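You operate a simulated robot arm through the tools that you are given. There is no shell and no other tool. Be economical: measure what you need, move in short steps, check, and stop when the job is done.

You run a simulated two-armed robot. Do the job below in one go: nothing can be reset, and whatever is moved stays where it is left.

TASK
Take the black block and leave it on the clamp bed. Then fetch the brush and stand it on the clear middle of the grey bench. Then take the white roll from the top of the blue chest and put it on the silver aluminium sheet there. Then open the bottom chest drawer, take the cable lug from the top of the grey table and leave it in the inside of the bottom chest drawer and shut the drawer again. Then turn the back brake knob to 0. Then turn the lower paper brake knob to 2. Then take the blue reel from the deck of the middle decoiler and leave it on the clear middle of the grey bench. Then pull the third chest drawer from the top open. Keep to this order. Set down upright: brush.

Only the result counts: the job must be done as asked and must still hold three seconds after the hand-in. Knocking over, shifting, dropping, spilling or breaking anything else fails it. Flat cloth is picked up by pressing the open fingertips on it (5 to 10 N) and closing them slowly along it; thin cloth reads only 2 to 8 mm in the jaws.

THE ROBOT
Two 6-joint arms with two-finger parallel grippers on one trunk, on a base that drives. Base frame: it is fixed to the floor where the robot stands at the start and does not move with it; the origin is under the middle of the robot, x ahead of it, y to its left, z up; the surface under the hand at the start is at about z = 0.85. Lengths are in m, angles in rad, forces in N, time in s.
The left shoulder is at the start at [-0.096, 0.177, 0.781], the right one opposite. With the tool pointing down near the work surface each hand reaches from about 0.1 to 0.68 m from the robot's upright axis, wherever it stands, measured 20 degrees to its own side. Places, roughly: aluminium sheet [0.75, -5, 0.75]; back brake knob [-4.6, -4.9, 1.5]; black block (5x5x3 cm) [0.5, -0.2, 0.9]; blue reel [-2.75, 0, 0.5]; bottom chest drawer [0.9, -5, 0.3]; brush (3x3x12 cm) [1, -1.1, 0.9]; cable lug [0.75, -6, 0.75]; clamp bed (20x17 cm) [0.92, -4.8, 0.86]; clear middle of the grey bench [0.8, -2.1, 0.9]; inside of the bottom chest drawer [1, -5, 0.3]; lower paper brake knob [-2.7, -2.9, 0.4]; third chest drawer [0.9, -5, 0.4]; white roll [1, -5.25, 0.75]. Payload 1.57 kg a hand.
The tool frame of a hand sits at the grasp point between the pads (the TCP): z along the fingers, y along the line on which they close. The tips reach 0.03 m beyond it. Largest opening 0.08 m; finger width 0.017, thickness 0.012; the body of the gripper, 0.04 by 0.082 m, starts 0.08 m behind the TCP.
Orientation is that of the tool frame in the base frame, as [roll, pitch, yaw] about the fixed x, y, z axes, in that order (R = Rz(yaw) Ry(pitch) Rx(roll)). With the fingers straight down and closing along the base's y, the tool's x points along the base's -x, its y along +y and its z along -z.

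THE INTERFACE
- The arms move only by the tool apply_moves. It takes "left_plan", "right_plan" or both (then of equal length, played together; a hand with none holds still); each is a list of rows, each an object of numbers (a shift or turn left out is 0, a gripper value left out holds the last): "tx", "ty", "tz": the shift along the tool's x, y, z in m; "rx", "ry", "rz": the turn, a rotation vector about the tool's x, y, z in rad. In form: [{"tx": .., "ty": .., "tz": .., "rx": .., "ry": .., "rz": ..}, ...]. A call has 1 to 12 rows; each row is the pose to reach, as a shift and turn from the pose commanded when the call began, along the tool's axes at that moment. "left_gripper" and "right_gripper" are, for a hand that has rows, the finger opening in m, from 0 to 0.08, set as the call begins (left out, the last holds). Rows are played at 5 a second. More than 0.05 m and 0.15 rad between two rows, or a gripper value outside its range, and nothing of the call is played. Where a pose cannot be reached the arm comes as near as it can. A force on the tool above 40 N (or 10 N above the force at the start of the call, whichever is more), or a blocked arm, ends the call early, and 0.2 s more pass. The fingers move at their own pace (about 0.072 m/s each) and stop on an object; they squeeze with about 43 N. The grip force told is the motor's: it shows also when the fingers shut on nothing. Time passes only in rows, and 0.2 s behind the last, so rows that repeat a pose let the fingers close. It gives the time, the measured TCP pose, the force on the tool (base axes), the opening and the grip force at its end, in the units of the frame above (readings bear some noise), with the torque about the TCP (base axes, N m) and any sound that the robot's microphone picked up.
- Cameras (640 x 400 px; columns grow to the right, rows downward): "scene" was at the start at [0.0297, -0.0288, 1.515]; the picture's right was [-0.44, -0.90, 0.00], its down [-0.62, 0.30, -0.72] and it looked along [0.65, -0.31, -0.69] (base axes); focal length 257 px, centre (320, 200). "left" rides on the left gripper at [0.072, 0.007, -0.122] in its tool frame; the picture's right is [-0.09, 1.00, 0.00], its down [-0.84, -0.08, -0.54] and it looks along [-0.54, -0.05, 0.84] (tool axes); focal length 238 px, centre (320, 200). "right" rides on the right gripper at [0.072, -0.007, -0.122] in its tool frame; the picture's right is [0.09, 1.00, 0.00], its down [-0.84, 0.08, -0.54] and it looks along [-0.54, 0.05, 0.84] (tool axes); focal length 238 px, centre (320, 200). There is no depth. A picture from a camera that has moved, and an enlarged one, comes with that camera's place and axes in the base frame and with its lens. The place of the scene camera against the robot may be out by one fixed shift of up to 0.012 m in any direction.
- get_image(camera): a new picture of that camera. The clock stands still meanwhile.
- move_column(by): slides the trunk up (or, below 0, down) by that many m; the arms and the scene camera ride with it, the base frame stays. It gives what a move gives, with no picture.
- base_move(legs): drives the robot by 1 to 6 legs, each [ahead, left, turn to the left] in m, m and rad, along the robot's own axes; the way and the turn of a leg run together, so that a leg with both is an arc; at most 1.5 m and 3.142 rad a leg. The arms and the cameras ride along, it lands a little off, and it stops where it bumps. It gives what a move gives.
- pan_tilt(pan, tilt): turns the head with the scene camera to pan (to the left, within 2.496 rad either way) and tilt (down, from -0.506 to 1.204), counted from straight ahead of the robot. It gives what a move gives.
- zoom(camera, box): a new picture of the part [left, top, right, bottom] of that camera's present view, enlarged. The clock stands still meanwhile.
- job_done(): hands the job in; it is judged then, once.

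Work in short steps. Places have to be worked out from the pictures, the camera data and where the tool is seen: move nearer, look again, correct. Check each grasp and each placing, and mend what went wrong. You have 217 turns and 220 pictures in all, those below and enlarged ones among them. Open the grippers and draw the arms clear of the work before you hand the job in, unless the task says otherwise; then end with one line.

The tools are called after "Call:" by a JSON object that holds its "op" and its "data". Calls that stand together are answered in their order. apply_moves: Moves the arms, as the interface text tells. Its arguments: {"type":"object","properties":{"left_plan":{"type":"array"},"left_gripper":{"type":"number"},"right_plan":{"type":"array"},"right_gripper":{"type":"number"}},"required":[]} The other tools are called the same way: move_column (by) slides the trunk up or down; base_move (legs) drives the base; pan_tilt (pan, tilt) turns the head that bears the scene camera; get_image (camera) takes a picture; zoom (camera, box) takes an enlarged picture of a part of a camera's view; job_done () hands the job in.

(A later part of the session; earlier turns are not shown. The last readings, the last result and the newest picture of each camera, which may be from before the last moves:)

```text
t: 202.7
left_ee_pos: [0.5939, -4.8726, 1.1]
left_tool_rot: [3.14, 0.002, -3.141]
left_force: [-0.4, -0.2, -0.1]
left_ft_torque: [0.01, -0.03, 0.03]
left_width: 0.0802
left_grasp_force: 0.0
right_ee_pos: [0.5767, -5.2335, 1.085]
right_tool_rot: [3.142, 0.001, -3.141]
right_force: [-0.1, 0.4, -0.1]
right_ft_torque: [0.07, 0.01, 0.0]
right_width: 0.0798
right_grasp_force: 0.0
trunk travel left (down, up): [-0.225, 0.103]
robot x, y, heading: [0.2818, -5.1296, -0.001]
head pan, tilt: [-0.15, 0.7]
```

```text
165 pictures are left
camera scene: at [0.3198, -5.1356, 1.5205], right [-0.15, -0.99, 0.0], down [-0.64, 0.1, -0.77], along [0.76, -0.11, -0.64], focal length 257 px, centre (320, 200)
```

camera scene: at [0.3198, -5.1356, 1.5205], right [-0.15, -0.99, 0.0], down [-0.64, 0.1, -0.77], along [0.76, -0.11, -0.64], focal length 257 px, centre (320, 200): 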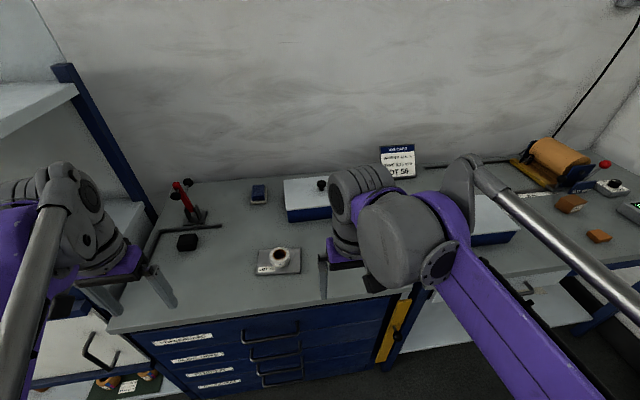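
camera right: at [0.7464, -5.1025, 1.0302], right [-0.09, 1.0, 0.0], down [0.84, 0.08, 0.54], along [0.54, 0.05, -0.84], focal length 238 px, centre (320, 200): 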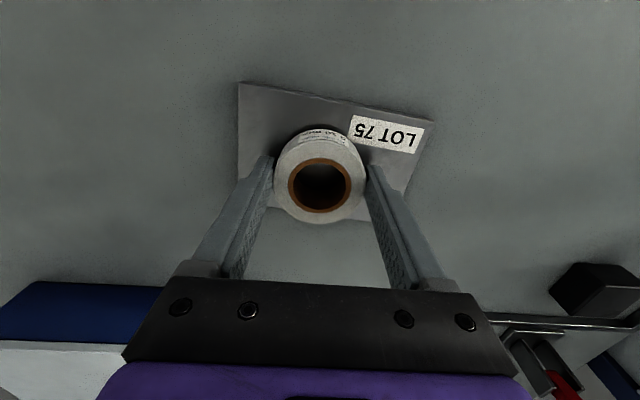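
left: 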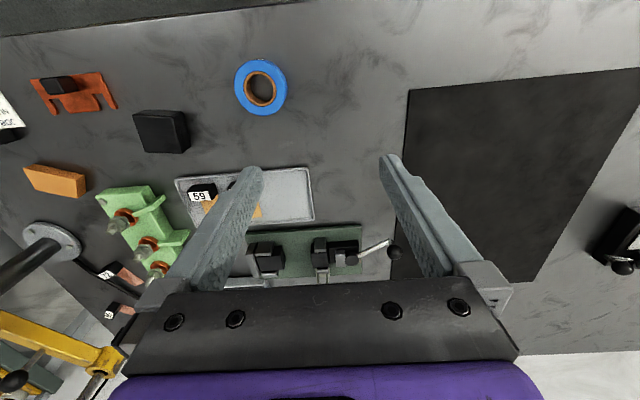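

The roll sits on the sheet. Next the bottom drawer: I back off to view the drawer fronts.

Call:
{"op": "base_move", "data": {"legs": [[-0.5, 0, 0]]}}

Call:
{"op": "pan_tilt", "data": {"pan": 0.0, "tilt": 0.75}}

Call:
{"op": "get_image", "data": {"camera": "scene"}}

```text
t: 205.7
left_ee_pos: [0.0886, -4.8712, 1.0991]
left_tool_rot: [3.14, 0.001, -3.14]
left_force: [0.0, -0.2, 0.7]
left_ft_torque: [0.02, -0.05, -0.02]
left_width: 0.0801
left_grasp_force: 0.1
right_ee_pos: [0.0726, -5.2331, 1.0859]
right_tool_rot: [-3.141, -0.002, -3.14]
right_force: [-0.7, 0.6, 0.9]
right_ft_torque: [0.02, -0.01, 0.03]
right_width: 0.0801
right_grasp_force: 0.0
trunk travel left (down, up): [-0.225, 0.103]
robot x, y, heading: [-0.2239, -5.1273, 0.006]
head pan, tilt: [-0.15, 0.7]
```

```text
t: 206.4
left_ee_pos: [0.0882, -4.8707, 1.0988]
left_tool_rot: [-3.141, 0.0, -3.14]
left_force: [-0.3, 0.4, 0.1]
left_ft_torque: [0.02, 0.01, 0.01]
left_width: 0.0801
left_grasp_force: 0.1
right_ee_pos: [0.0724, -5.233, 1.0842]
right_tool_rot: [3.142, -0.001, -3.139]
right_force: [0.6, 0.2, -0.6]
right_ft_torque: [-0.01, -0.01, 0.02]
right_width: 0.08
right_grasp_force: 0.0
trunk travel left (down, up): [-0.225, 0.103]
robot x, y, heading: [-0.226, -5.1304, 0.001]
head pan, tilt: [0.0, 0.75]
```

```text
164 pictures are left
camera scene: at [-0.186, -5.1226, 1.5162], right [0.0, -1.0, 0.0], down [-0.68, 0.0, -0.73], along [0.73, 0.0, -0.68], focal length 257 px, centre (320, 200)
```

scene: 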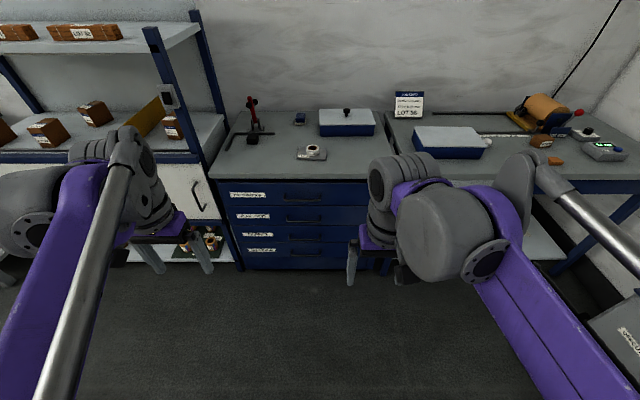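

Call:
{"op": "zoom", "data": {"camera": "scene", "box": [200, 170, 392, 290]}}

```text
3.33 times, centred on (296, 230) of scene
camera zoom: at [-0.186, -5.1226, 1.5162], right [0.0, -1.0, 0.0], down [-0.68, 0.0, -0.73], along [0.73, 0.0, -0.68], focal length 857 px, centre (400, 100)
```

zoom: 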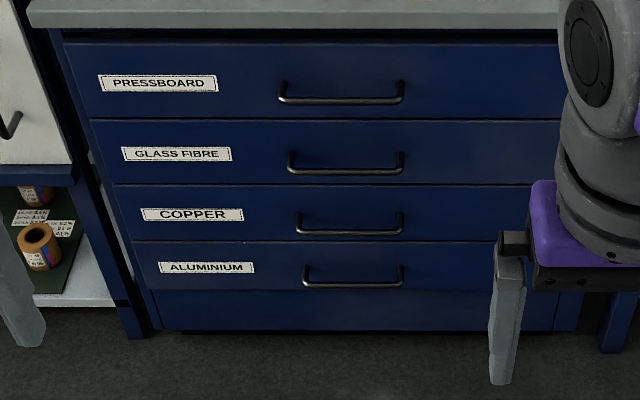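

Handles are at about y -5.04, with z ≈0.74, 0.60, 0.46 and 0.32. I'll pull the bottom one with the left hand pointing forward, fingers closing vertically: lower the trunk, shift right, and reorient.

Call:
{"op": "move_column", "data": {"by": -0.22}}

Call:
{"op": "base_move", "data": {"legs": [[0.0, -0.07, 0]]}}

Call:
{"op": "apply_moves", "data": {"left_plan": [{"rx": -0.0864, "ry": -0.0864, "rz": 0.0864}, {"rx": -0.1728, "ry": -0.1728, "rz": 0.1728}, {"rx": -0.2592, "ry": -0.2592, "rz": 0.2592}, {"rx": -0.3456, "ry": -0.3456, "rz": 0.3456}, {"rx": -0.432, "ry": -0.432, "rz": 0.432}, {"rx": -0.5184, "ry": -0.5184, "rz": 0.5184}, {"rx": -0.6048, "ry": -0.6048, "rz": 0.6048}]}}

Call:
{"op": "apply_moves", "data": {"left_plan": [{"rx": -0.0864, "ry": -0.0864, "rz": 0.0864}, {"rx": -0.1728, "ry": -0.1728, "rz": 0.1728}, {"rx": -0.2592, "ry": -0.2592, "rz": 0.2592}, {"rx": -0.3456, "ry": -0.3456, "rz": 0.3456}, {"rx": -0.432, "ry": -0.432, "rz": 0.432}, {"rx": -0.5184, "ry": -0.5184, "rz": 0.5184}, {"rx": -0.6045, "ry": -0.6045, "rz": 0.6045}]}}

```text
t: 208.7
left_ee_pos: [0.0878, -4.8695, 0.8777]
left_tool_rot: [3.14, 0.0, -3.138]
left_force: [0.5, 1.0, -0.5]
left_ft_torque: [0.0, 0.0, -0.03]
left_width: 0.08
left_grasp_force: 0.1
right_ee_pos: [0.0716, -5.2326, 0.8659]
right_tool_rot: [-3.14, -0.003, -3.14]
right_force: [-0.2, 0.0, 0.1]
right_ft_torque: [0.01, -0.01, 0.01]
right_width: 0.0802
right_grasp_force: 0.0
trunk travel left (down, up): [-0.005, 0.323]
robot x, y, heading: [-0.2227, -5.1269, -0.0]
head pan, tilt: [0.0, 0.75]
```

```text
t: 210.0
left_ee_pos: [0.0884, -4.9406, 0.8795]
left_tool_rot: [-3.141, 0.0, -3.138]
left_force: [0.3, -0.3, 0.4]
left_ft_torque: [0.04, -0.01, -0.05]
left_width: 0.0799
left_grasp_force: 0.0
right_ee_pos: [0.0721, -5.3033, 0.8651]
right_tool_rot: [-3.14, -0.002, -3.14]
right_force: [0.4, 0.1, -1.1]
right_ft_torque: [-0.01, 0.02, -0.02]
right_width: 0.08
right_grasp_force: 0.0
trunk travel left (down, up): [-0.005, 0.323]
robot x, y, heading: [-0.2251, -5.2047, 0.002]
head pan, tilt: [0.0, 0.75]
```

```text
t: 211.6
left_ee_pos: [0.0881, -4.941, 0.8784]
left_tool_rot: [2.354, 0.341, 2.355]
left_force: [-0.5, -1.1, -0.1]
left_ft_torque: [0.0, -0.01, -0.01]
left_width: 0.0799
left_grasp_force: 0.0
right_ee_pos: [0.0724, -5.3024, 0.8655]
right_tool_rot: [3.14, -0.003, -3.138]
right_force: [0.0, 0.6, 0.4]
right_ft_torque: [-0.01, 0.02, 0.02]
right_width: 0.0798
right_grasp_force: 0.1
trunk travel left (down, up): [-0.005, 0.323]
robot x, y, heading: [-0.226, -5.1973, 0.004]
head pan, tilt: [0.0, 0.75]
```

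```text
t: 213.2
left_ee_pos: [0.102, -4.9143, 0.8756]
left_tool_rot: [1.787, 0.155, 1.707]
left_force: [0.2, 0.5, -0.3]
left_ft_torque: [0.03, 0.01, -0.01]
left_width: 0.0803
left_grasp_force: 0.1
left hand out of reach, approached as far as the arm can: row 2, 3, 4, 5, 6, 7
right_ee_pos: [0.0738, -5.3032, 0.8662]
right_tool_rot: [3.14, -0.001, -3.141]
right_force: [-1.2, 0.3, 0.0]
right_ft_torque: [-0.03, -0.01, -0.05]
right_width: 0.0799
right_grasp_force: 0.1
trunk travel left (down, up): [-0.005, 0.323]
robot x, y, heading: [-0.2238, -5.1972, 0.003]
head pan, tilt: [0.0, 0.75]
```

Nearly oriented; it needs more room. I move the left hand forward and down, then finish the orientation.

Call:
{"op": "apply_moves", "data": {"left_plan": [{"tz": 0.02, "ty": -0.04}, {"tz": 0.04, "ty": -0.08}, {"tz": 0.06, "ty": -0.12}, {"tz": 0.08, "ty": -0.16}, {"tz": 0.1, "ty": -0.2}, {"tz": 0.12, "ty": -0.24}, {"tz": 0.13, "ty": -0.28}, {"tz": 0.14, "ty": -0.32}, {"tz": 0.15, "ty": -0.36}]}}

Call:
{"op": "get_image", "data": {"camera": "scene"}}

```text
t: 215.2
left_ee_pos: [0.256, -4.9541, 0.5777]
left_tool_rot: [1.815, 0.157, 1.71]
left_force: [0.5, -0.6, 0.5]
left_ft_torque: [-0.01, 0.0, -0.02]
left_width: 0.0801
left_grasp_force: 0.0
left hand out of reach, approached as far as the arm can: row 6, 7, 8, 9
right_ee_pos: [0.0744, -5.3021, 0.866]
right_tool_rot: [-3.141, -0.002, -3.139]
right_force: [-0.7, 0.0, -0.9]
right_ft_torque: [0.01, -0.01, -0.01]
right_width: 0.0801
right_grasp_force: 0.1
trunk travel left (down, up): [-0.005, 0.323]
robot x, y, heading: [-0.2222, -5.2033, 0.004]
head pan, tilt: [0.0, 0.75]
```

```text
162 pictures are left
camera scene: at [-0.1358, -5.1922, 1.2938], right [0.0, -1.0, 0.0], down [-0.68, 0.0, -0.73], along [0.73, 0.0, -0.68], focal length 257 px, centre (320, 200)
```

scene: 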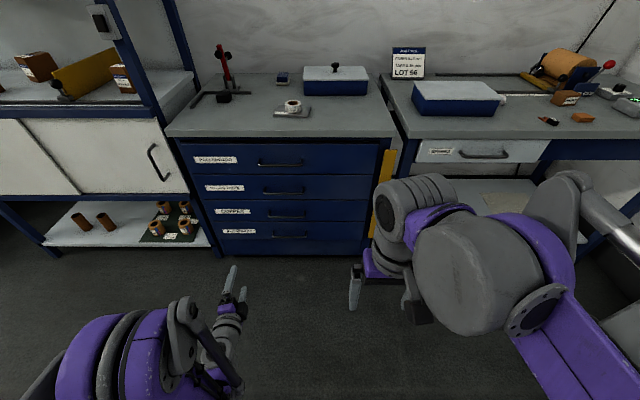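

The arm limits at this closeness. I correct roll/yaw (keeping a slight downward tilt), extend forward, and lower.

Call:
{"op": "apply_moves", "data": {"left_plan": [{"tz": 0.03, "ry": -0.06, "rz": 0.07}, {"tz": 0.06, "ry": -0.12, "rz": 0.14}, {"tz": 0.1, "ry": -0.139, "rz": 0.157}, {"tz": 0.14, "ry": -0.139, "rz": 0.157}, {"tz": 0.16, "ty": -0.03, "ry": -0.139, "rz": 0.157}, {"tz": 0.16, "ty": -0.06, "ry": -0.139, "rz": 0.157}, {"tz": 0.16, "ty": -0.1, "ry": -0.139, "rz": 0.157}, {"tz": 0.16, "ty": -0.14, "ry": -0.139, "rz": 0.157}]}}

```text
t: 217.0
left_ee_pos: [0.3869, -4.9724, 0.4116]
left_tool_rot: [1.832, 0.038, 1.548]
left_force: [0.0, 0.4, -0.6]
left_ft_torque: [0.0, -0.04, -0.01]
left_width: 0.0801
left_grasp_force: 0.2
left hand out of reach, approached as far as the arm can: row 2, 3, 4, 5, 6, 7, 8
right_ee_pos: [0.0736, -5.3022, 0.8666]
right_tool_rot: [-3.14, -0.002, -3.139]
right_force: [0.8, 0.4, 0.2]
right_ft_torque: [-0.01, 0.0, -0.01]
right_width: 0.0801
right_grasp_force: 0.0
trunk travel left (down, up): [-0.005, 0.323]
robot x, y, heading: [-0.231, -5.197, 0.0]
head pan, tilt: [0.0, 0.75]
```

Call:
{"op": "apply_moves", "data": {"left_plan": [{"ty": -0.025, "tz": 0.005}, {"ty": -0.05, "tz": 0.012}, {"ty": -0.075, "tz": 0.02}, {"ty": -0.09, "tz": 0.024}]}}

Call:
{"op": "get_image", "data": {"camera": "left"}}

Call:
{"op": "get_image", "data": {"camera": "scene"}}

```text
t: 218.0
left_ee_pos: [0.3876, -4.9765, 0.3172]
left_tool_rot: [1.83, 0.036, 1.55]
left_force: [0.3, 0.2, -0.5]
left_ft_torque: [-0.01, 0.01, 0.0]
left_width: 0.0798
left_grasp_force: 0.1
right_ee_pos: [0.0727, -5.3012, 0.8661]
right_tool_rot: [3.14, -0.002, -3.14]
right_force: [-0.5, 0.0, -0.9]
right_ft_torque: [0.01, -0.01, 0.0]
right_width: 0.0803
right_grasp_force: 0.1
trunk travel left (down, up): [-0.005, 0.323]
robot x, y, heading: [-0.2232, -5.1956, 0.002]
head pan, tilt: [0.0, 0.75]
```

```text
161 pictures are left
camera left: at [0.2738, -4.8992, 0.3533], right [0.25, -0.06, 0.96], down [-0.56, -0.82, 0.09], along [0.79, -0.57, -0.24], focal length 238 px, centre (320, 200)
```

left: 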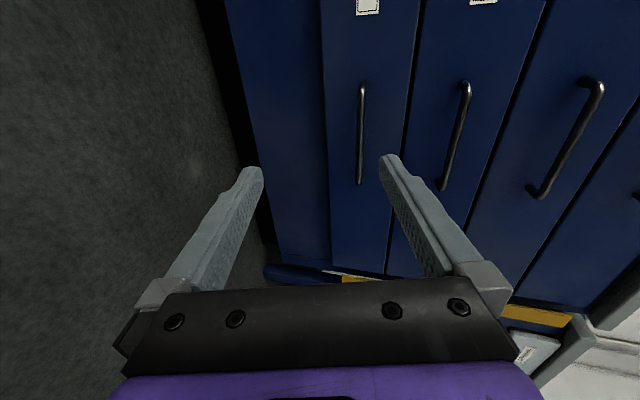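

```text
160 pictures are left
camera scene: at [-0.1368, -5.1923, 1.2939], right [0.0, -1.0, 0.0], down [-0.68, 0.0, -0.73], along [0.73, 0.0, -0.68], focal length 257 px, centre (320, 200)
```

scene: 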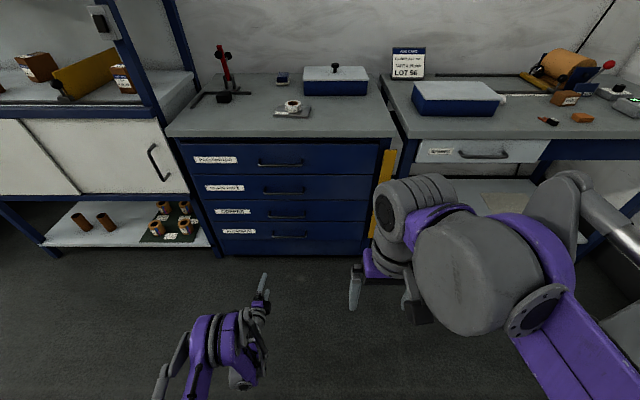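

The bottom handle bar: y -4.96..-5.13, z≈0.314, x≈0.655. I shift the hand 67 mm right and drive ahead most of the way.

Call:
{"op": "apply_moves", "data": {"left_plan": [{"tx": -0.035}, {"tx": -0.067, "ty": -0.002}, {"tx": -0.067, "ty": -0.002}]}}

Call:
{"op": "base_move", "data": {"legs": [[0.2, 0, 0]]}}

Call:
{"op": "get_image", "data": {"camera": "left"}}

Call:
{"op": "get_image", "data": {"camera": "scene"}}

```text
t: 218.8
left_ee_pos: [0.389, -5.0414, 0.319]
left_tool_rot: [1.828, 0.036, 1.549]
left_force: [-0.2, -0.6, 0.0]
left_ft_torque: [0.0, 0.03, 0.03]
left_width: 0.0799
left_grasp_force: 0.0
left hand out of reach, approached as far as the arm can: row 2
right_ee_pos: [0.074, -5.3024, 0.8659]
right_tool_rot: [-3.141, -0.002, -3.139]
right_force: [-0.6, -0.1, -0.1]
right_ft_torque: [-0.02, 0.02, 0.0]
right_width: 0.0799
right_grasp_force: 0.0
trunk travel left (down, up): [-0.005, 0.323]
robot x, y, heading: [-0.2252, -5.2001, 0.005]
head pan, tilt: [0.0, 0.75]
```

```text
t: 220.4
left_ee_pos: [0.5875, -5.0378, 0.3175]
left_tool_rot: [1.831, 0.038, 1.553]
left_force: [-1.0, 0.8, 0.4]
left_ft_torque: [0.0, -0.01, 0.02]
left_width: 0.0801
left_grasp_force: 0.1
right_ee_pos: [0.2736, -5.2997, 0.8661]
right_tool_rot: [-3.14, -0.002, -3.135]
right_force: [0.1, -0.3, -0.3]
right_ft_torque: [-0.01, -0.03, 0.0]
right_width: 0.0799
right_grasp_force: 0.1
trunk travel left (down, up): [-0.005, 0.323]
robot x, y, heading: [-0.0236, -5.1997, 0.002]
head pan, tilt: [0.0, 0.75]
```

```text
159 pictures are left
camera left: at [0.4723, -4.9619, 0.3544], right [0.25, -0.06, 0.97], down [-0.56, -0.82, 0.1], along [0.79, -0.56, -0.24], focal length 238 px, centre (320, 200)
```

left: 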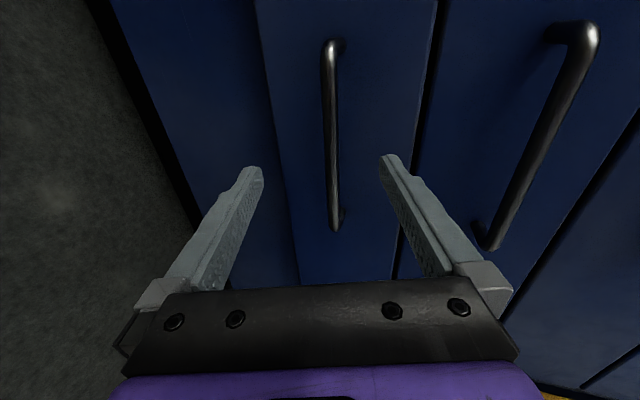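

```text
158 pictures are left
camera scene: at [0.064, -5.1908, 1.2939], right [0.01, -1.0, 0.0], down [-0.68, -0.01, -0.73], along [0.73, 0.01, -0.68], focal length 257 px, centre (320, 200)
```

scene: 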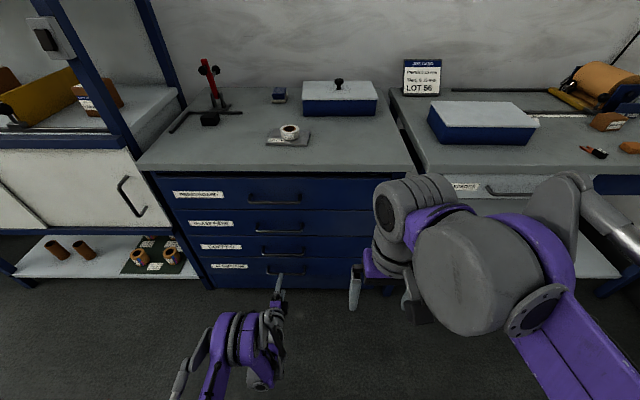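

Triangulated bar: x≈0.657, z≈0.313. I drive 0.058 m further.

Call:
{"op": "base_move", "data": {"legs": [[0.058, 0, 0]]}}

Call:
{"op": "get_image", "data": {"camera": "left"}}

```text
t: 221.5
left_ee_pos: [0.6476, -5.0377, 0.3188]
left_tool_rot: [1.83, 0.034, 1.554]
left_force: [-0.2, -0.4, -0.6]
left_ft_torque: [0.0, -0.01, -0.01]
left_width: 0.0801
left_grasp_force: 0.0
right_ee_pos: [0.3348, -5.2992, 0.8654]
right_tool_rot: [-3.141, -0.003, -3.137]
right_force: [-0.1, 0.3, -0.5]
right_ft_torque: [0.04, -0.01, 0.02]
right_width: 0.0802
right_grasp_force: 0.1
trunk travel left (down, up): [-0.005, 0.323]
robot x, y, heading: [0.0416, -5.1951, 0.005]
head pan, tilt: [0.0, 0.75]
stopped in leg 1: the force on the tool passed its limit at 47 N (the readings are from after the stop); the commanded pose is now the measured one
```

```text
157 pictures are left
camera left: at [0.5318, -4.9617, 0.3549], right [0.25, -0.06, 0.97], down [-0.56, -0.82, 0.09], along [0.79, -0.56, -0.24], focal length 238 px, centre (320, 200)
```

left: 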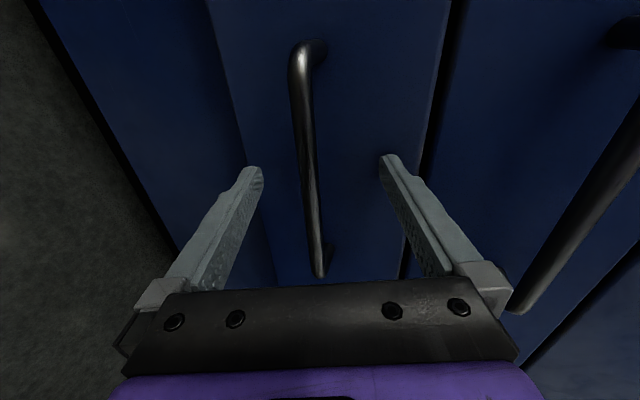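

A fingertip just touched the face (≈0.69). I back 6 mm and close on the bar.

Call:
{"op": "apply_moves", "data": {"left_plan": [{"tz": -0.006}, {"tz": -0.006}]}}

Call:
{"op": "apply_moves", "data": {"left_plan": [{"tz": 0}, {"tz": 0}, {"tz": 0}, {"tz": 0}], "left_gripper": 0.0}}

Call:
{"op": "get_image", "data": {"camera": "left"}}

```text
t: 222.1
left_ee_pos: [0.6405, -5.036, 0.3186]
left_tool_rot: [1.828, 0.036, 1.555]
left_force: [-0.2, -0.1, 0.1]
left_ft_torque: [0.02, 0.0, -0.01]
left_width: 0.08
left_grasp_force: 0.2
right_ee_pos: [0.3355, -5.2996, 0.8657]
right_tool_rot: [-3.141, -0.002, -3.137]
right_force: [0.8, -0.3, -1.4]
right_ft_torque: [0.0, -0.03, 0.05]
right_width: 0.0801
right_grasp_force: 0.0
trunk travel left (down, up): [-0.005, 0.323]
robot x, y, heading: [0.039, -5.1981, 0.009]
head pan, tilt: [0.0, 0.75]
```

```text
t: 223.0
left_ee_pos: [0.6399, -5.0377, 0.3139]
left_tool_rot: [1.842, 0.033, 1.548]
left_force: [-1.6, 1.7, -27.1]
left_ft_torque: [0.39, 0.42, -0.55]
left_width: 0.0119
left_grasp_force: 29.5
right_ee_pos: [0.3368, -5.2997, 0.8646]
right_tool_rot: [3.141, -0.003, -3.136]
right_force: [0.7, -0.8, 0.2]
right_ft_torque: [0.0, 0.02, -0.01]
right_width: 0.0798
right_grasp_force: 0.1
trunk travel left (down, up): [-0.005, 0.323]
robot x, y, heading: [0.0373, -5.1986, 0.006]
head pan, tilt: [0.0, 0.75]
stopped in row 4 (left hand): the force on the tool passed its limit at 44 N (the readings are from after the stop); the commanded pose is now the measured one
```

```text
156 pictures are left
camera left: at [0.5258, -4.9611, 0.3522], right [0.27, -0.06, 0.96], down [-0.56, -0.82, 0.1], along [0.78, -0.57, -0.25], focal length 238 px, centre (320, 200)
```

left: 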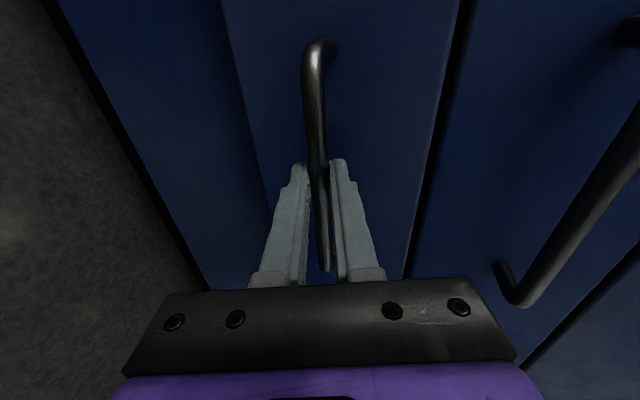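

The bar is gripped (12 mm). I relieve the vertical load, then drive back to pull.

Call:
{"op": "apply_moves", "data": {"left_plan": [{"ty": -0.003}, {"ty": -0.003}]}}

Call:
{"op": "base_move", "data": {"legs": [[-0.1, 0, 0]]}}

Call:
{"op": "get_image", "data": {"camera": "scene"}}

```text
t: 223.6
left_ee_pos: [0.6384, -5.0362, 0.3136]
left_tool_rot: [1.836, 0.034, 1.553]
left_force: [3.8, 3.5, -10.2]
left_ft_torque: [0.52, 0.15, -0.03]
left_width: 0.0119
left_grasp_force: 29.0
right_ee_pos: [0.337, -5.2995, 0.8651]
right_tool_rot: [3.142, -0.002, -3.133]
right_force: [0.5, 0.6, 0.6]
right_ft_torque: [-0.01, 0.02, 0.0]
right_width: 0.08
right_grasp_force: 0.1
trunk travel left (down, up): [-0.005, 0.323]
robot x, y, heading: [0.0399, -5.1957, 0.004]
head pan, tilt: [0.0, 0.75]
```

```text
t: 224.8
left_ee_pos: [0.5377, -5.0374, 0.3138]
left_tool_rot: [1.838, 0.035, 1.553]
left_force: [-1.7, 7.7, -5.9]
left_ft_torque: [0.56, 0.08, 0.07]
left_width: 0.0123
left_grasp_force: 29.4
right_ee_pos: [0.2351, -5.2995, 0.8659]
right_tool_rot: [3.141, -0.001, -3.135]
right_force: [-0.5, -0.1, -0.1]
right_ft_torque: [0.0, 0.0, 0.0]
right_width: 0.0803
right_grasp_force: 0.1
trunk travel left (down, up): [-0.005, 0.323]
robot x, y, heading: [-0.068, -5.1978, 0.012]
head pan, tilt: [0.0, 0.75]
```

```text
155 pictures are left
camera scene: at [0.0246, -5.1906, 1.2938], right [0.01, -1.0, 0.0], down [-0.68, -0.01, -0.73], along [0.73, 0.01, -0.68], focal length 257 px, centre (320, 200)
```

scene: 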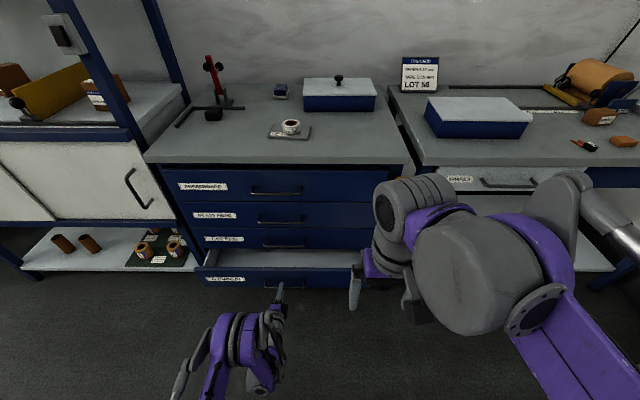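

The drawer is opening. I pull another 0.2 m.

Call:
{"op": "base_move", "data": {"legs": [[-0.2, 0, -0.006]]}}

Call:
{"op": "get_image", "data": {"camera": "scene"}}

```text
t: 226.4
left_ee_pos: [0.3389, -5.0394, 0.3143]
left_tool_rot: [1.833, 0.035, 1.549]
left_force: [0.8, 29.2, -5.3]
left_ft_torque: [0.6, 0.09, 0.17]
left_width: 0.0122
left_grasp_force: 29.3
right_ee_pos: [0.0339, -5.3034, 0.8658]
right_tool_rot: [-3.14, -0.002, 3.141]
right_force: [0.7, 0.4, -0.6]
right_ft_torque: [0.0, -0.03, -0.04]
right_width: 0.0801
right_grasp_force: 0.1
trunk travel left (down, up): [-0.005, 0.323]
robot x, y, heading: [-0.2659, -5.1999, -0.0]
head pan, tilt: [0.0, 0.75]
```

```text
154 pictures are left
camera scene: at [-0.1758, -5.1915, 1.2938], right [0.0, -1.0, 0.0], down [-0.68, 0.0, -0.73], along [0.73, 0.0, -0.68], focal length 257 px, centre (320, 200)
```

scene: 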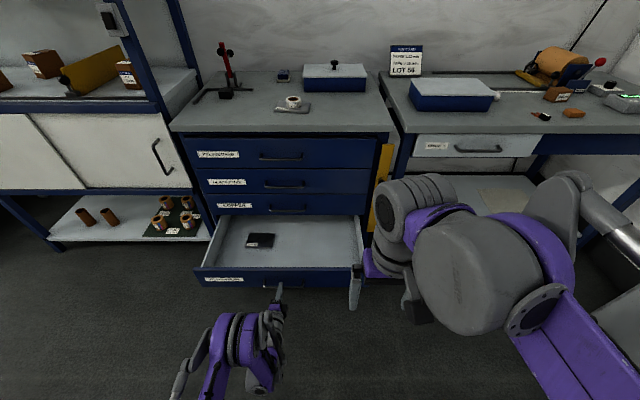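

The drawer is open 0.30 m. I release the bar and back off.

Call:
{"op": "apply_moves", "data": {"left_plan": [{"tz": 0}, {"tz": 0}, {"tz": 0}], "left_gripper": 0.08}}

Call:
{"op": "base_move", "data": {"legs": [[-0.25, 0, 0]]}}

Call:
{"op": "get_image", "data": {"camera": "scene"}}

```text
t: 227.2
left_ee_pos: [0.3393, -5.0406, 0.3137]
left_tool_rot: [1.835, 0.032, 1.549]
left_force: [0.7, -0.7, -0.1]
left_ft_torque: [-0.01, -0.02, 0.01]
left_width: 0.0801
left_grasp_force: 0.0
right_ee_pos: [0.0331, -5.3037, 0.8656]
right_tool_rot: [-3.142, -0.001, -3.141]
right_force: [0.1, -0.4, -0.5]
right_ft_torque: [-0.03, -0.01, 0.03]
right_width: 0.0799
right_grasp_force: 0.1
trunk travel left (down, up): [-0.005, 0.323]
robot x, y, heading: [-0.2608, -5.1999, -0.001]
head pan, tilt: [0.0, 0.75]
```

```text
t: 229.0
left_ee_pos: [0.0858, -5.0399, 0.3148]
left_tool_rot: [1.835, 0.034, 1.55]
left_force: [0.7, 0.0, 0.3]
left_ft_torque: [-0.02, 0.0, -0.03]
left_width: 0.0799
left_grasp_force: 0.1
right_ee_pos: [-0.2175, -5.3038, 0.8663]
right_tool_rot: [-3.141, 0.0, -3.141]
right_force: [0.4, -0.3, -0.1]
right_ft_torque: [0.0, -0.01, 0.03]
right_width: 0.0798
right_grasp_force: 0.0
trunk travel left (down, up): [-0.005, 0.323]
robot x, y, heading: [-0.5167, -5.2033, 0.001]
head pan, tilt: [0.0, 0.75]
```

```text
153 pictures are left
camera scene: at [-0.4287, -5.193, 1.2939], right [0.0, -1.0, 0.0], down [-0.68, 0.0, -0.73], along [0.73, 0.0, -0.68], focal length 257 px, centre (320, 200)
```

scene: 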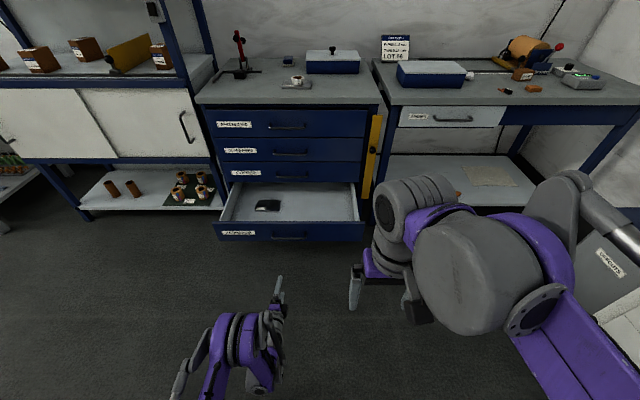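

I raise the trunk and bring the left hand up and back, keeping its orientation for closing the drawer later.

Call:
{"op": "apply_moves", "data": {"left_plan": [{"ty": 0.04, "tz": -0.02}, {"ty": 0.08, "tz": -0.04}, {"ty": 0.12, "tz": -0.06}, {"ty": 0.16, "tz": -0.08}, {"ty": 0.2, "tz": -0.1}, {"ty": 0.24, "tz": -0.12}, {"ty": 0.28, "tz": -0.14}, {"ty": 0.32, "tz": -0.16}, {"ty": 0.36, "tz": -0.18}, {"ty": 0.4, "tz": -0.2}, {"ty": 0.44, "tz": -0.22}]}}

Call:
{"op": "move_column", "data": {"by": 0.22}}

Call:
{"op": "pan_tilt", "data": {"pan": -0.75, "tilt": 0.5}}

Call:
{"op": "get_image", "data": {"camera": "scene"}}

```text
t: 231.4
left_ee_pos: [-0.012, -5.0216, 0.7962]
left_tool_rot: [1.834, 0.035, 1.551]
left_force: [-0.5, 0.0, 0.4]
left_ft_torque: [0.01, 0.03, -0.01]
left_width: 0.0799
left_grasp_force: 0.0
right_ee_pos: [-0.2197, -5.3029, 0.8665]
right_tool_rot: [3.14, 0.0, -3.138]
right_force: [0.4, -0.6, -0.7]
right_ft_torque: [0.02, -0.01, 0.01]
right_width: 0.08
right_grasp_force: 0.0
trunk travel left (down, up): [-0.005, 0.323]
robot x, y, heading: [-0.5138, -5.1989, 0.001]
head pan, tilt: [0.0, 0.75]
```

```text
t: 233.7
left_ee_pos: [-0.0119, -5.0217, 1.0163]
left_tool_rot: [1.834, 0.033, 1.551]
left_force: [-0.3, 0.2, -0.4]
left_ft_torque: [0.02, 0.01, 0.01]
left_width: 0.0801
left_grasp_force: 0.0
right_ee_pos: [-0.2175, -5.3024, 1.0855]
right_tool_rot: [-3.141, -0.001, -3.139]
right_force: [0.4, -0.1, 1.2]
right_ft_torque: [-0.03, -0.01, 0.02]
right_width: 0.0801
right_grasp_force: 0.0
trunk travel left (down, up): [-0.225, 0.103]
robot x, y, heading: [-0.5156, -5.1984, 0.005]
head pan, tilt: [0.0, 0.75]
```

```text
t: 234.8
left_ee_pos: [-0.0122, -5.0215, 1.0169]
left_tool_rot: [1.834, 0.033, 1.551]
left_force: [-1.0, 0.5, -0.6]
left_ft_torque: [0.0, 0.01, 0.02]
left_width: 0.08
left_grasp_force: 0.1
right_ee_pos: [-0.2183, -5.304, 1.0862]
right_tool_rot: [-3.141, -0.001, -3.14]
right_force: [-0.3, 0.6, 0.1]
right_ft_torque: [-0.03, 0.01, 0.02]
right_width: 0.08
right_grasp_force: 0.0
trunk travel left (down, up): [-0.225, 0.103]
robot x, y, heading: [-0.5176, -5.2026, 0.002]
head pan, tilt: [-0.75, 0.499]
```

```text
152 pictures are left
camera scene: at [-0.4934, -5.2552, 1.5382], right [-0.68, -0.73, 0.0], down [-0.35, 0.33, -0.88], along [0.64, -0.6, -0.48], focal length 257 px, centre (320, 200)
```

scene: 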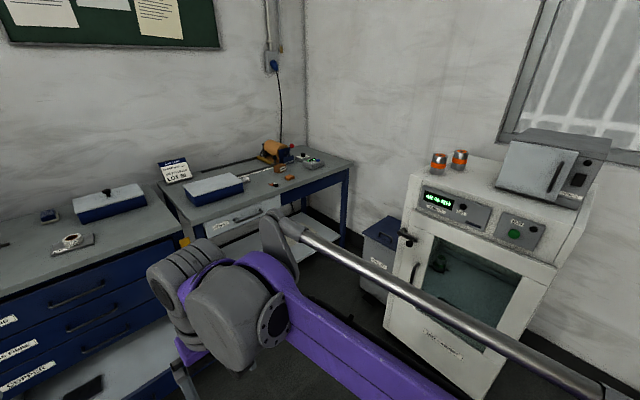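

Call:
{"op": "zoom", "data": {"camera": "scene", "box": [160, 120, 368, 250]}}

```text
3.08 times, centred on (264, 185) of scene
camera zoom: at [-0.4934, -5.2552, 1.5382], right [-0.68, -0.73, 0.0], down [-0.35, 0.33, -0.88], along [0.64, -0.6, -0.48], focal length 791 px, centre (492, 246)
```

zoom: 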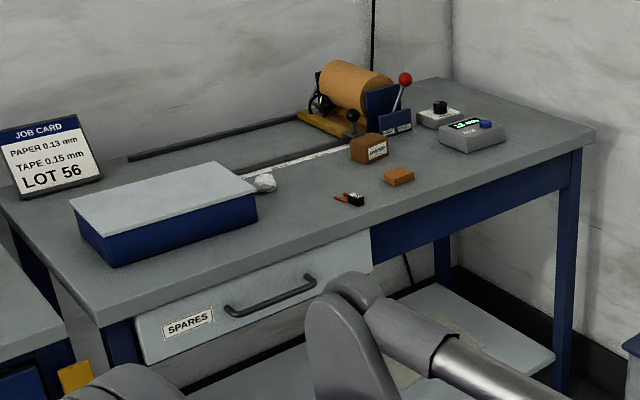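

The cable lug (copper with black end) is at about [0.74, -6.03]. I tuck the left hand higher/back and drive around the open drawer to stand at about (0.2, -5.72).

Call:
{"op": "apply_moves", "data": {"left_plan": [{"ty": 0.03, "tz": -0.03}, {"ty": 0.06, "tz": -0.06}, {"ty": 0.08, "tz": -0.09}]}}

Call:
{"op": "base_move", "data": {"legs": [[0, -0.52, 0], [0.45, 0, 0]]}}

Call:
{"op": "pan_tilt", "data": {"pan": -0.3, "tilt": 0.75}}

Call:
{"op": "get_image", "data": {"camera": "scene"}}

```text
t: 235.6
left_ee_pos: [-0.0783, -5.0165, 1.116]
left_tool_rot: [1.834, 0.035, 1.551]
left_force: [1.4, -0.7, 0.2]
left_ft_torque: [-0.02, -0.01, -0.01]
left_width: 0.0798
left_grasp_force: 0.1
right_ee_pos: [-0.2187, -5.3047, 1.0859]
right_tool_rot: [-3.141, -0.001, -3.139]
right_force: [1.1, -0.1, -0.4]
right_ft_torque: [-0.02, -0.01, 0.0]
right_width: 0.0802
right_grasp_force: 0.1
trunk travel left (down, up): [-0.225, 0.103]
robot x, y, heading: [-0.5149, -5.1992, -0.001]
head pan, tilt: [-0.75, 0.499]
```

```text
t: 243.0
left_ee_pos: [0.3702, -5.5281, 1.1149]
left_tool_rot: [1.836, 0.032, 1.553]
left_force: [0.8, -0.8, -0.6]
left_ft_torque: [-0.02, 0.0, 0.0]
left_width: 0.0796
left_grasp_force: 0.1
right_ee_pos: [0.2302, -5.8149, 1.0852]
right_tool_rot: [3.141, -0.002, -3.137]
right_force: [0.1, 0.1, 1.4]
right_ft_torque: [0.04, -0.01, 0.03]
right_width: 0.0801
right_grasp_force: 0.0
trunk travel left (down, up): [-0.225, 0.103]
robot x, y, heading: [-0.0675, -5.7181, 0.005]
head pan, tilt: [-0.75, 0.499]
```

```text
t: 243.9
left_ee_pos: [0.3686, -5.5277, 1.1143]
left_tool_rot: [1.834, 0.033, 1.554]
left_force: [0.7, 0.1, -0.5]
left_ft_torque: [0.04, -0.01, -0.04]
left_width: 0.0799
left_grasp_force: 0.0
right_ee_pos: [0.2288, -5.8142, 1.0853]
right_tool_rot: [3.142, -0.004, -3.137]
right_force: [-0.6, 0.2, -0.1]
right_ft_torque: [-0.03, -0.02, 0.03]
right_width: 0.0799
right_grasp_force: 0.1
trunk travel left (down, up): [-0.225, 0.103]
robot x, y, heading: [-0.0703, -5.7143, 0.005]
head pan, tilt: [-0.3, 0.75]
```

```text
150 pictures are left
camera scene: at [-0.0339, -5.73, 1.5163], right [-0.29, -0.96, 0.0], down [-0.65, 0.2, -0.73], along [0.7, -0.21, -0.68], focal length 257 px, centre (320, 200)
```

scene: 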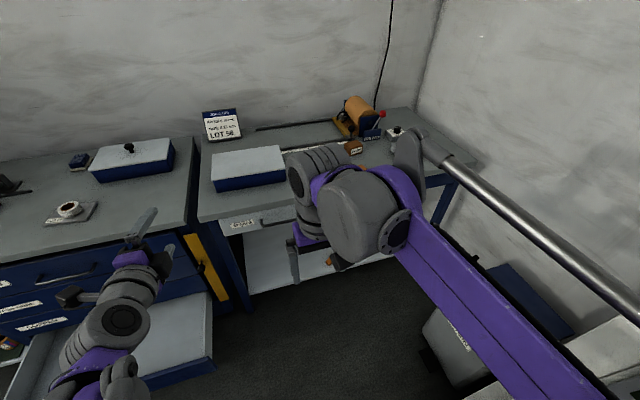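

Call:
{"op": "base_move", "data": {"legs": [[0.24, 0, -0.004]]}}

Call:
{"op": "get_image", "data": {"camera": "right"}}

```text
t: 245.6
left_ee_pos: [0.6046, -5.5295, 1.1146]
left_tool_rot: [1.834, 0.034, 1.548]
left_force: [0.1, -1.1, 0.3]
left_ft_torque: [-0.01, 0.02, 0.03]
left_width: 0.0799
left_grasp_force: 0.1
right_ee_pos: [0.4629, -5.8167, 1.0842]
right_tool_rot: [-3.141, -0.002, 3.14]
right_force: [0.1, -1.2, 0.6]
right_ft_torque: [0.01, 0.01, 0.01]
right_width: 0.0799
right_grasp_force: 0.0
trunk travel left (down, up): [-0.225, 0.103]
robot x, y, heading: [0.164, -5.7127, -0.003]
head pan, tilt: [-0.3, 0.75]
```

```text
149 pictures are left
camera right: at [0.3915, -5.8223, 1.2066], right [-0.09, 1.0, 0.0], down [0.84, 0.08, 0.54], along [0.54, 0.05, -0.84], focal length 238 px, centre (320, 200)
```

right: 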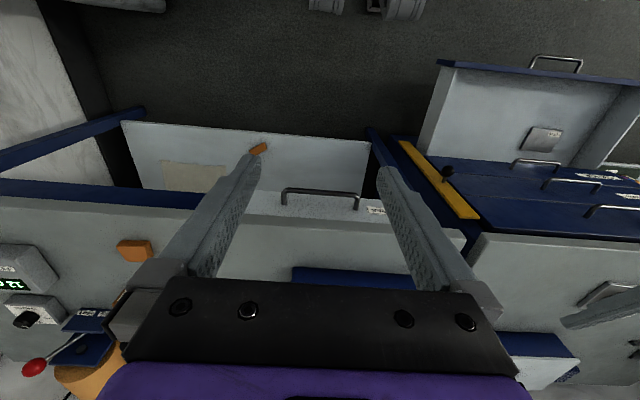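

Call:
{"op": "apply_moves", "data": {"right_plan": [{"tx": -0.03, "ty": -0.03}, {"tx": -0.06, "ty": -0.06}, {"tx": -0.1, "ty": -0.09}, {"tx": -0.14, "ty": -0.12}, {"tx": -0.18, "ty": -0.15}, {"tx": -0.22, "ty": -0.17, "tz": 0.02}, {"tx": -0.23, "ty": -0.18, "tz": 0.05}]}}

Call:
{"op": "get_image", "data": {"camera": "right"}}

```text
t: 247.2
left_ee_pos: [0.603, -5.5303, 1.114]
left_tool_rot: [1.834, 0.033, 1.549]
left_force: [-0.1, 0.7, -0.3]
left_ft_torque: [0.0, 0.01, -0.02]
left_width: 0.08
left_grasp_force: 0.0
right_ee_pos: [0.6926, -5.9965, 1.0339]
right_tool_rot: [3.141, -0.002, 3.139]
right_force: [-0.4, 0.3, -0.2]
right_ft_torque: [-0.01, -0.01, -0.01]
right_width: 0.08
right_grasp_force: 0.1
trunk travel left (down, up): [-0.225, 0.103]
robot x, y, heading: [0.1607, -5.7095, -0.003]
head pan, tilt: [-0.3, 0.75]
```

```text
148 pictures are left
camera right: at [0.6216, -6.0024, 1.1552], right [-0.09, 1.0, 0.0], down [0.84, 0.08, 0.54], along [0.54, 0.05, -0.84], focal length 238 px, centre (320, 200)
```

right: 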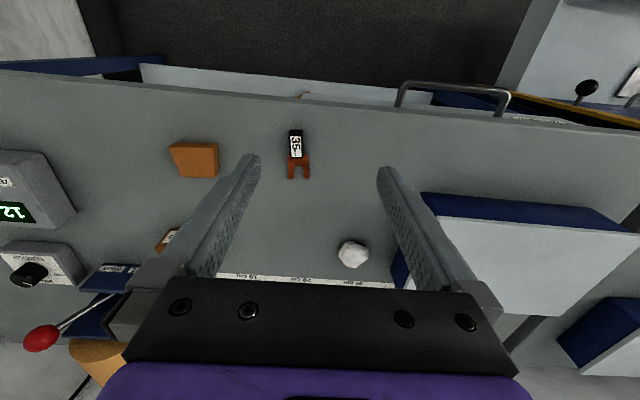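

Call:
{"op": "zoom", "data": {"camera": "right", "box": [250, 110, 346, 200]}}

```text
4.44 times, centred on (298, 155) of right
camera zoom: at [0.6216, -6.0024, 1.1552], right [-0.09, 1.0, 0.0], down [0.84, 0.08, 0.54], along [0.54, 0.05, -0.84], focal length 1059 px, centre (418, 400)
```

zoom: 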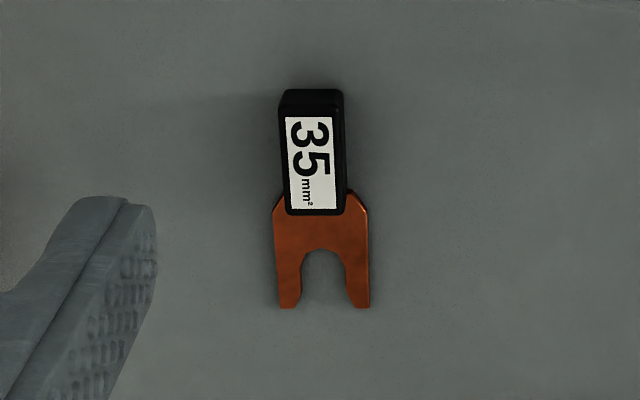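

The lug's black body is at about [0.727, -6.0205], aligned with x, 16 mm wide. I descend over it.

Call:
{"op": "apply_moves", "data": {"right_plan": [{"tx": -0.02, "ty": -0.012, "tz": 0.02}, {"tx": -0.034, "ty": -0.024, "tz": 0.05}, {"tx": -0.034, "ty": -0.024, "tz": 0.09}, {"tx": -0.034, "ty": -0.024, "tz": 0.12}, {"tx": -0.034, "ty": -0.024, "tz": 0.132}, {"tx": -0.034, "ty": -0.024, "tz": 0.132}]}}

Call:
{"op": "get_image", "data": {"camera": "right"}}

```text
t: 248.6
left_ee_pos: [0.6035, -5.5304, 1.1149]
left_tool_rot: [1.835, 0.033, 1.549]
left_force: [0.4, -0.5, 0.8]
left_ft_torque: [-0.02, -0.03, -0.05]
left_width: 0.0799
left_grasp_force: 0.0
right_ee_pos: [0.7265, -6.0185, 0.9014]
right_tool_rot: [3.14, -0.001, 3.14]
right_force: [0.1, 0.2, -0.1]
right_ft_torque: [-0.01, 0.0, 0.03]
right_width: 0.0799
right_grasp_force: 0.1
trunk travel left (down, up): [-0.225, 0.103]
robot x, y, heading: [0.1663, -5.7097, 0.005]
head pan, tilt: [-0.3, 0.75]
```

```text
146 pictures are left
camera right: at [0.6542, -6.0261, 1.0236], right [-0.09, 1.0, 0.0], down [0.84, 0.08, 0.54], along [0.54, 0.05, -0.84], focal length 238 px, centre (320, 200)
```

right: 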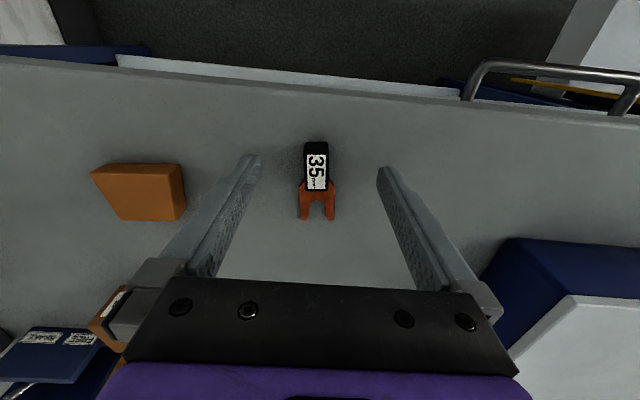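

Aligned. Lower to near the table and close.

Call:
{"op": "apply_moves", "data": {"right_plan": [{"ty": -0.003, "tz": 0.004}, {"ty": -0.003, "tz": 0.007}, {"ty": -0.003, "tz": 0.009}]}}

Call:
{"op": "apply_moves", "data": {"right_plan": [{"tz": 0}, {"tz": 0}, {"tz": 0}, {"tz": 0}, {"tz": 0}], "right_gripper": 0.0}}

Call:
{"op": "apply_moves", "data": {"right_plan": [{"tz": -0.04}, {"tz": -0.08}, {"tz": -0.12}]}}

Call:
{"op": "get_image", "data": {"camera": "right"}}

```text
t: 249.4
left_ee_pos: [0.6047, -5.5301, 1.1155]
left_tool_rot: [1.834, 0.032, 1.549]
left_force: [-0.1, 0.9, 0.2]
left_ft_torque: [-0.02, 0.03, 0.01]
left_width: 0.0799
left_grasp_force: 0.1
right_ee_pos: [0.7259, -6.0243, 0.8942]
right_tool_rot: [3.141, -0.001, 3.139]
right_force: [-0.2, 0.0, 1.5]
right_ft_torque: [-0.01, 0.0, 0.0]
right_width: 0.0799
right_grasp_force: 0.1
trunk travel left (down, up): [-0.225, 0.103]
robot x, y, heading: [0.1663, -5.7108, -0.002]
head pan, tilt: [-0.3, 0.75]
```

```text
t: 250.6
left_ee_pos: [0.6036, -5.5302, 1.1154]
left_tool_rot: [1.834, 0.034, 1.548]
left_force: [-0.5, 0.3, 1.0]
left_ft_torque: [0.0, 0.01, 0.02]
left_width: 0.0801
left_grasp_force: 0.1
right_ee_pos: [0.7266, -6.0221, 0.894]
right_tool_rot: [-3.141, -0.002, 3.139]
right_force: [0.4, 0.3, -0.5]
right_ft_torque: [0.0, 0.01, 0.01]
right_width: 0.0159
right_grasp_force: 31.2
trunk travel left (down, up): [-0.225, 0.103]
robot x, y, heading: [0.1653, -5.7139, -0.004]
head pan, tilt: [-0.3, 0.75]
```

```text
t: 251.4
left_ee_pos: [0.6032, -5.5297, 1.1149]
left_tool_rot: [1.837, 0.033, 1.547]
left_force: [0.2, 0.1, -0.6]
left_ft_torque: [-0.04, 0.0, -0.01]
left_width: 0.08
left_grasp_force: 0.0
right_ee_pos: [0.7249, -6.0236, 1.0167]
right_tool_rot: [-3.141, -0.002, 3.141]
right_force: [0.7, -0.4, -0.4]
right_ft_torque: [-0.03, 0.01, 0.0]
right_width: 0.016
right_grasp_force: 31.5
trunk travel left (down, up): [-0.225, 0.103]
robot x, y, heading: [0.1675, -5.711, -0.003]
head pan, tilt: [-0.3, 0.75]
```

```text
145 pictures are left
camera right: at [0.6531, -6.0294, 1.1379], right [-0.09, 1.0, 0.0], down [0.84, 0.08, 0.54], along [0.54, 0.05, -0.84], focal length 238 px, centre (320, 200)
```

right: 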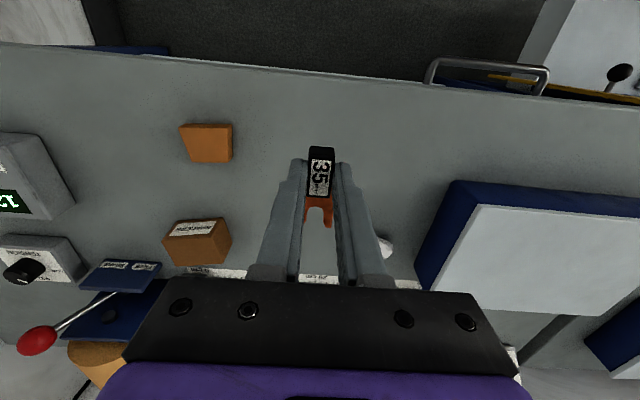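

Lug held. I retract, back out, and drive to the open drawer.

Call:
{"op": "apply_moves", "data": {"right_plan": [{"tx": 0.04, "ty": 0.02, "tz": -0.02}, {"tx": 0.08, "ty": 0.05, "tz": -0.04}, {"tx": 0.12, "ty": 0.08, "tz": -0.06}, {"tx": 0.16, "ty": 0.11, "tz": -0.06}, {"tx": 0.2, "ty": 0.14, "tz": -0.06}, {"tx": 0.23, "ty": 0.16, "tz": -0.06}]}}

Call:
{"op": "base_move", "data": {"legs": [[-0.5, 0, 0.003], [0, 0.65, 0]]}}

Call:
{"op": "pan_tilt", "data": {"pan": 0.0, "tilt": 0.9}}

Call:
{"op": "get_image", "data": {"camera": "scene"}}

```text
refused: row 2 steps farther than a row can; nothing moved
```

```text
t: 260.0
left_ee_pos: [0.1028, -4.8822, 1.1146]
left_tool_rot: [1.834, 0.033, 1.564]
left_force: [0.3, -0.1, -0.5]
left_ft_torque: [-0.04, 0.0, 0.01]
left_width: 0.0797
left_grasp_force: 0.1
right_ee_pos: [0.2311, -5.374, 1.0163]
right_tool_rot: [3.142, -0.003, -3.128]
right_force: [0.1, 0.2, -0.8]
right_ft_torque: [0.01, -0.03, -0.01]
right_width: 0.0159
right_grasp_force: 31.6
trunk travel left (down, up): [-0.225, 0.103]
robot x, y, heading: [-0.3337, -5.0739, 0.013]
head pan, tilt: [-0.3, 0.75]
```

```text
t: 260.8
left_ee_pos: [0.1028, -4.8827, 1.1151]
left_tool_rot: [1.835, 0.033, 1.564]
left_force: [0.4, -0.7, -0.4]
left_ft_torque: [0.0, 0.01, 0.01]
left_width: 0.0799
left_grasp_force: 0.1
right_ee_pos: [0.2321, -5.3741, 1.016]
right_tool_rot: [-3.139, -0.002, -3.128]
right_force: [-0.3, 0.7, -0.5]
right_ft_torque: [0.01, -0.01, -0.02]
right_width: 0.0159
right_grasp_force: 31.6
trunk travel left (down, up): [-0.225, 0.103]
robot x, y, heading: [-0.336, -5.0734, 0.013]
head pan, tilt: [0.0, 0.901]
```

```text
144 pictures are left
camera scene: at [-0.3022, -5.0647, 1.5043], right [0.01, -1.0, 0.0], down [-0.78, -0.01, -0.62], along [0.62, 0.01, -0.78], focal length 257 px, centre (320, 200)
```

scene: 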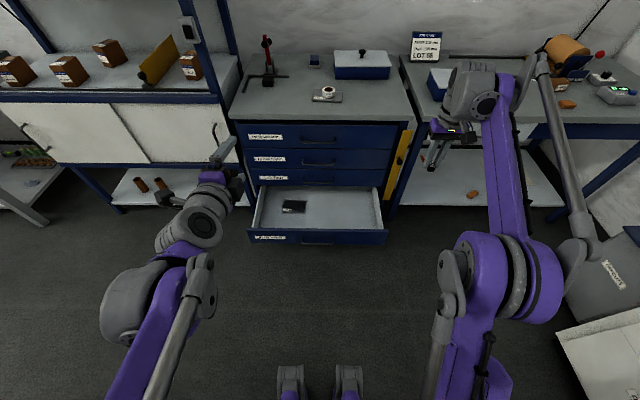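

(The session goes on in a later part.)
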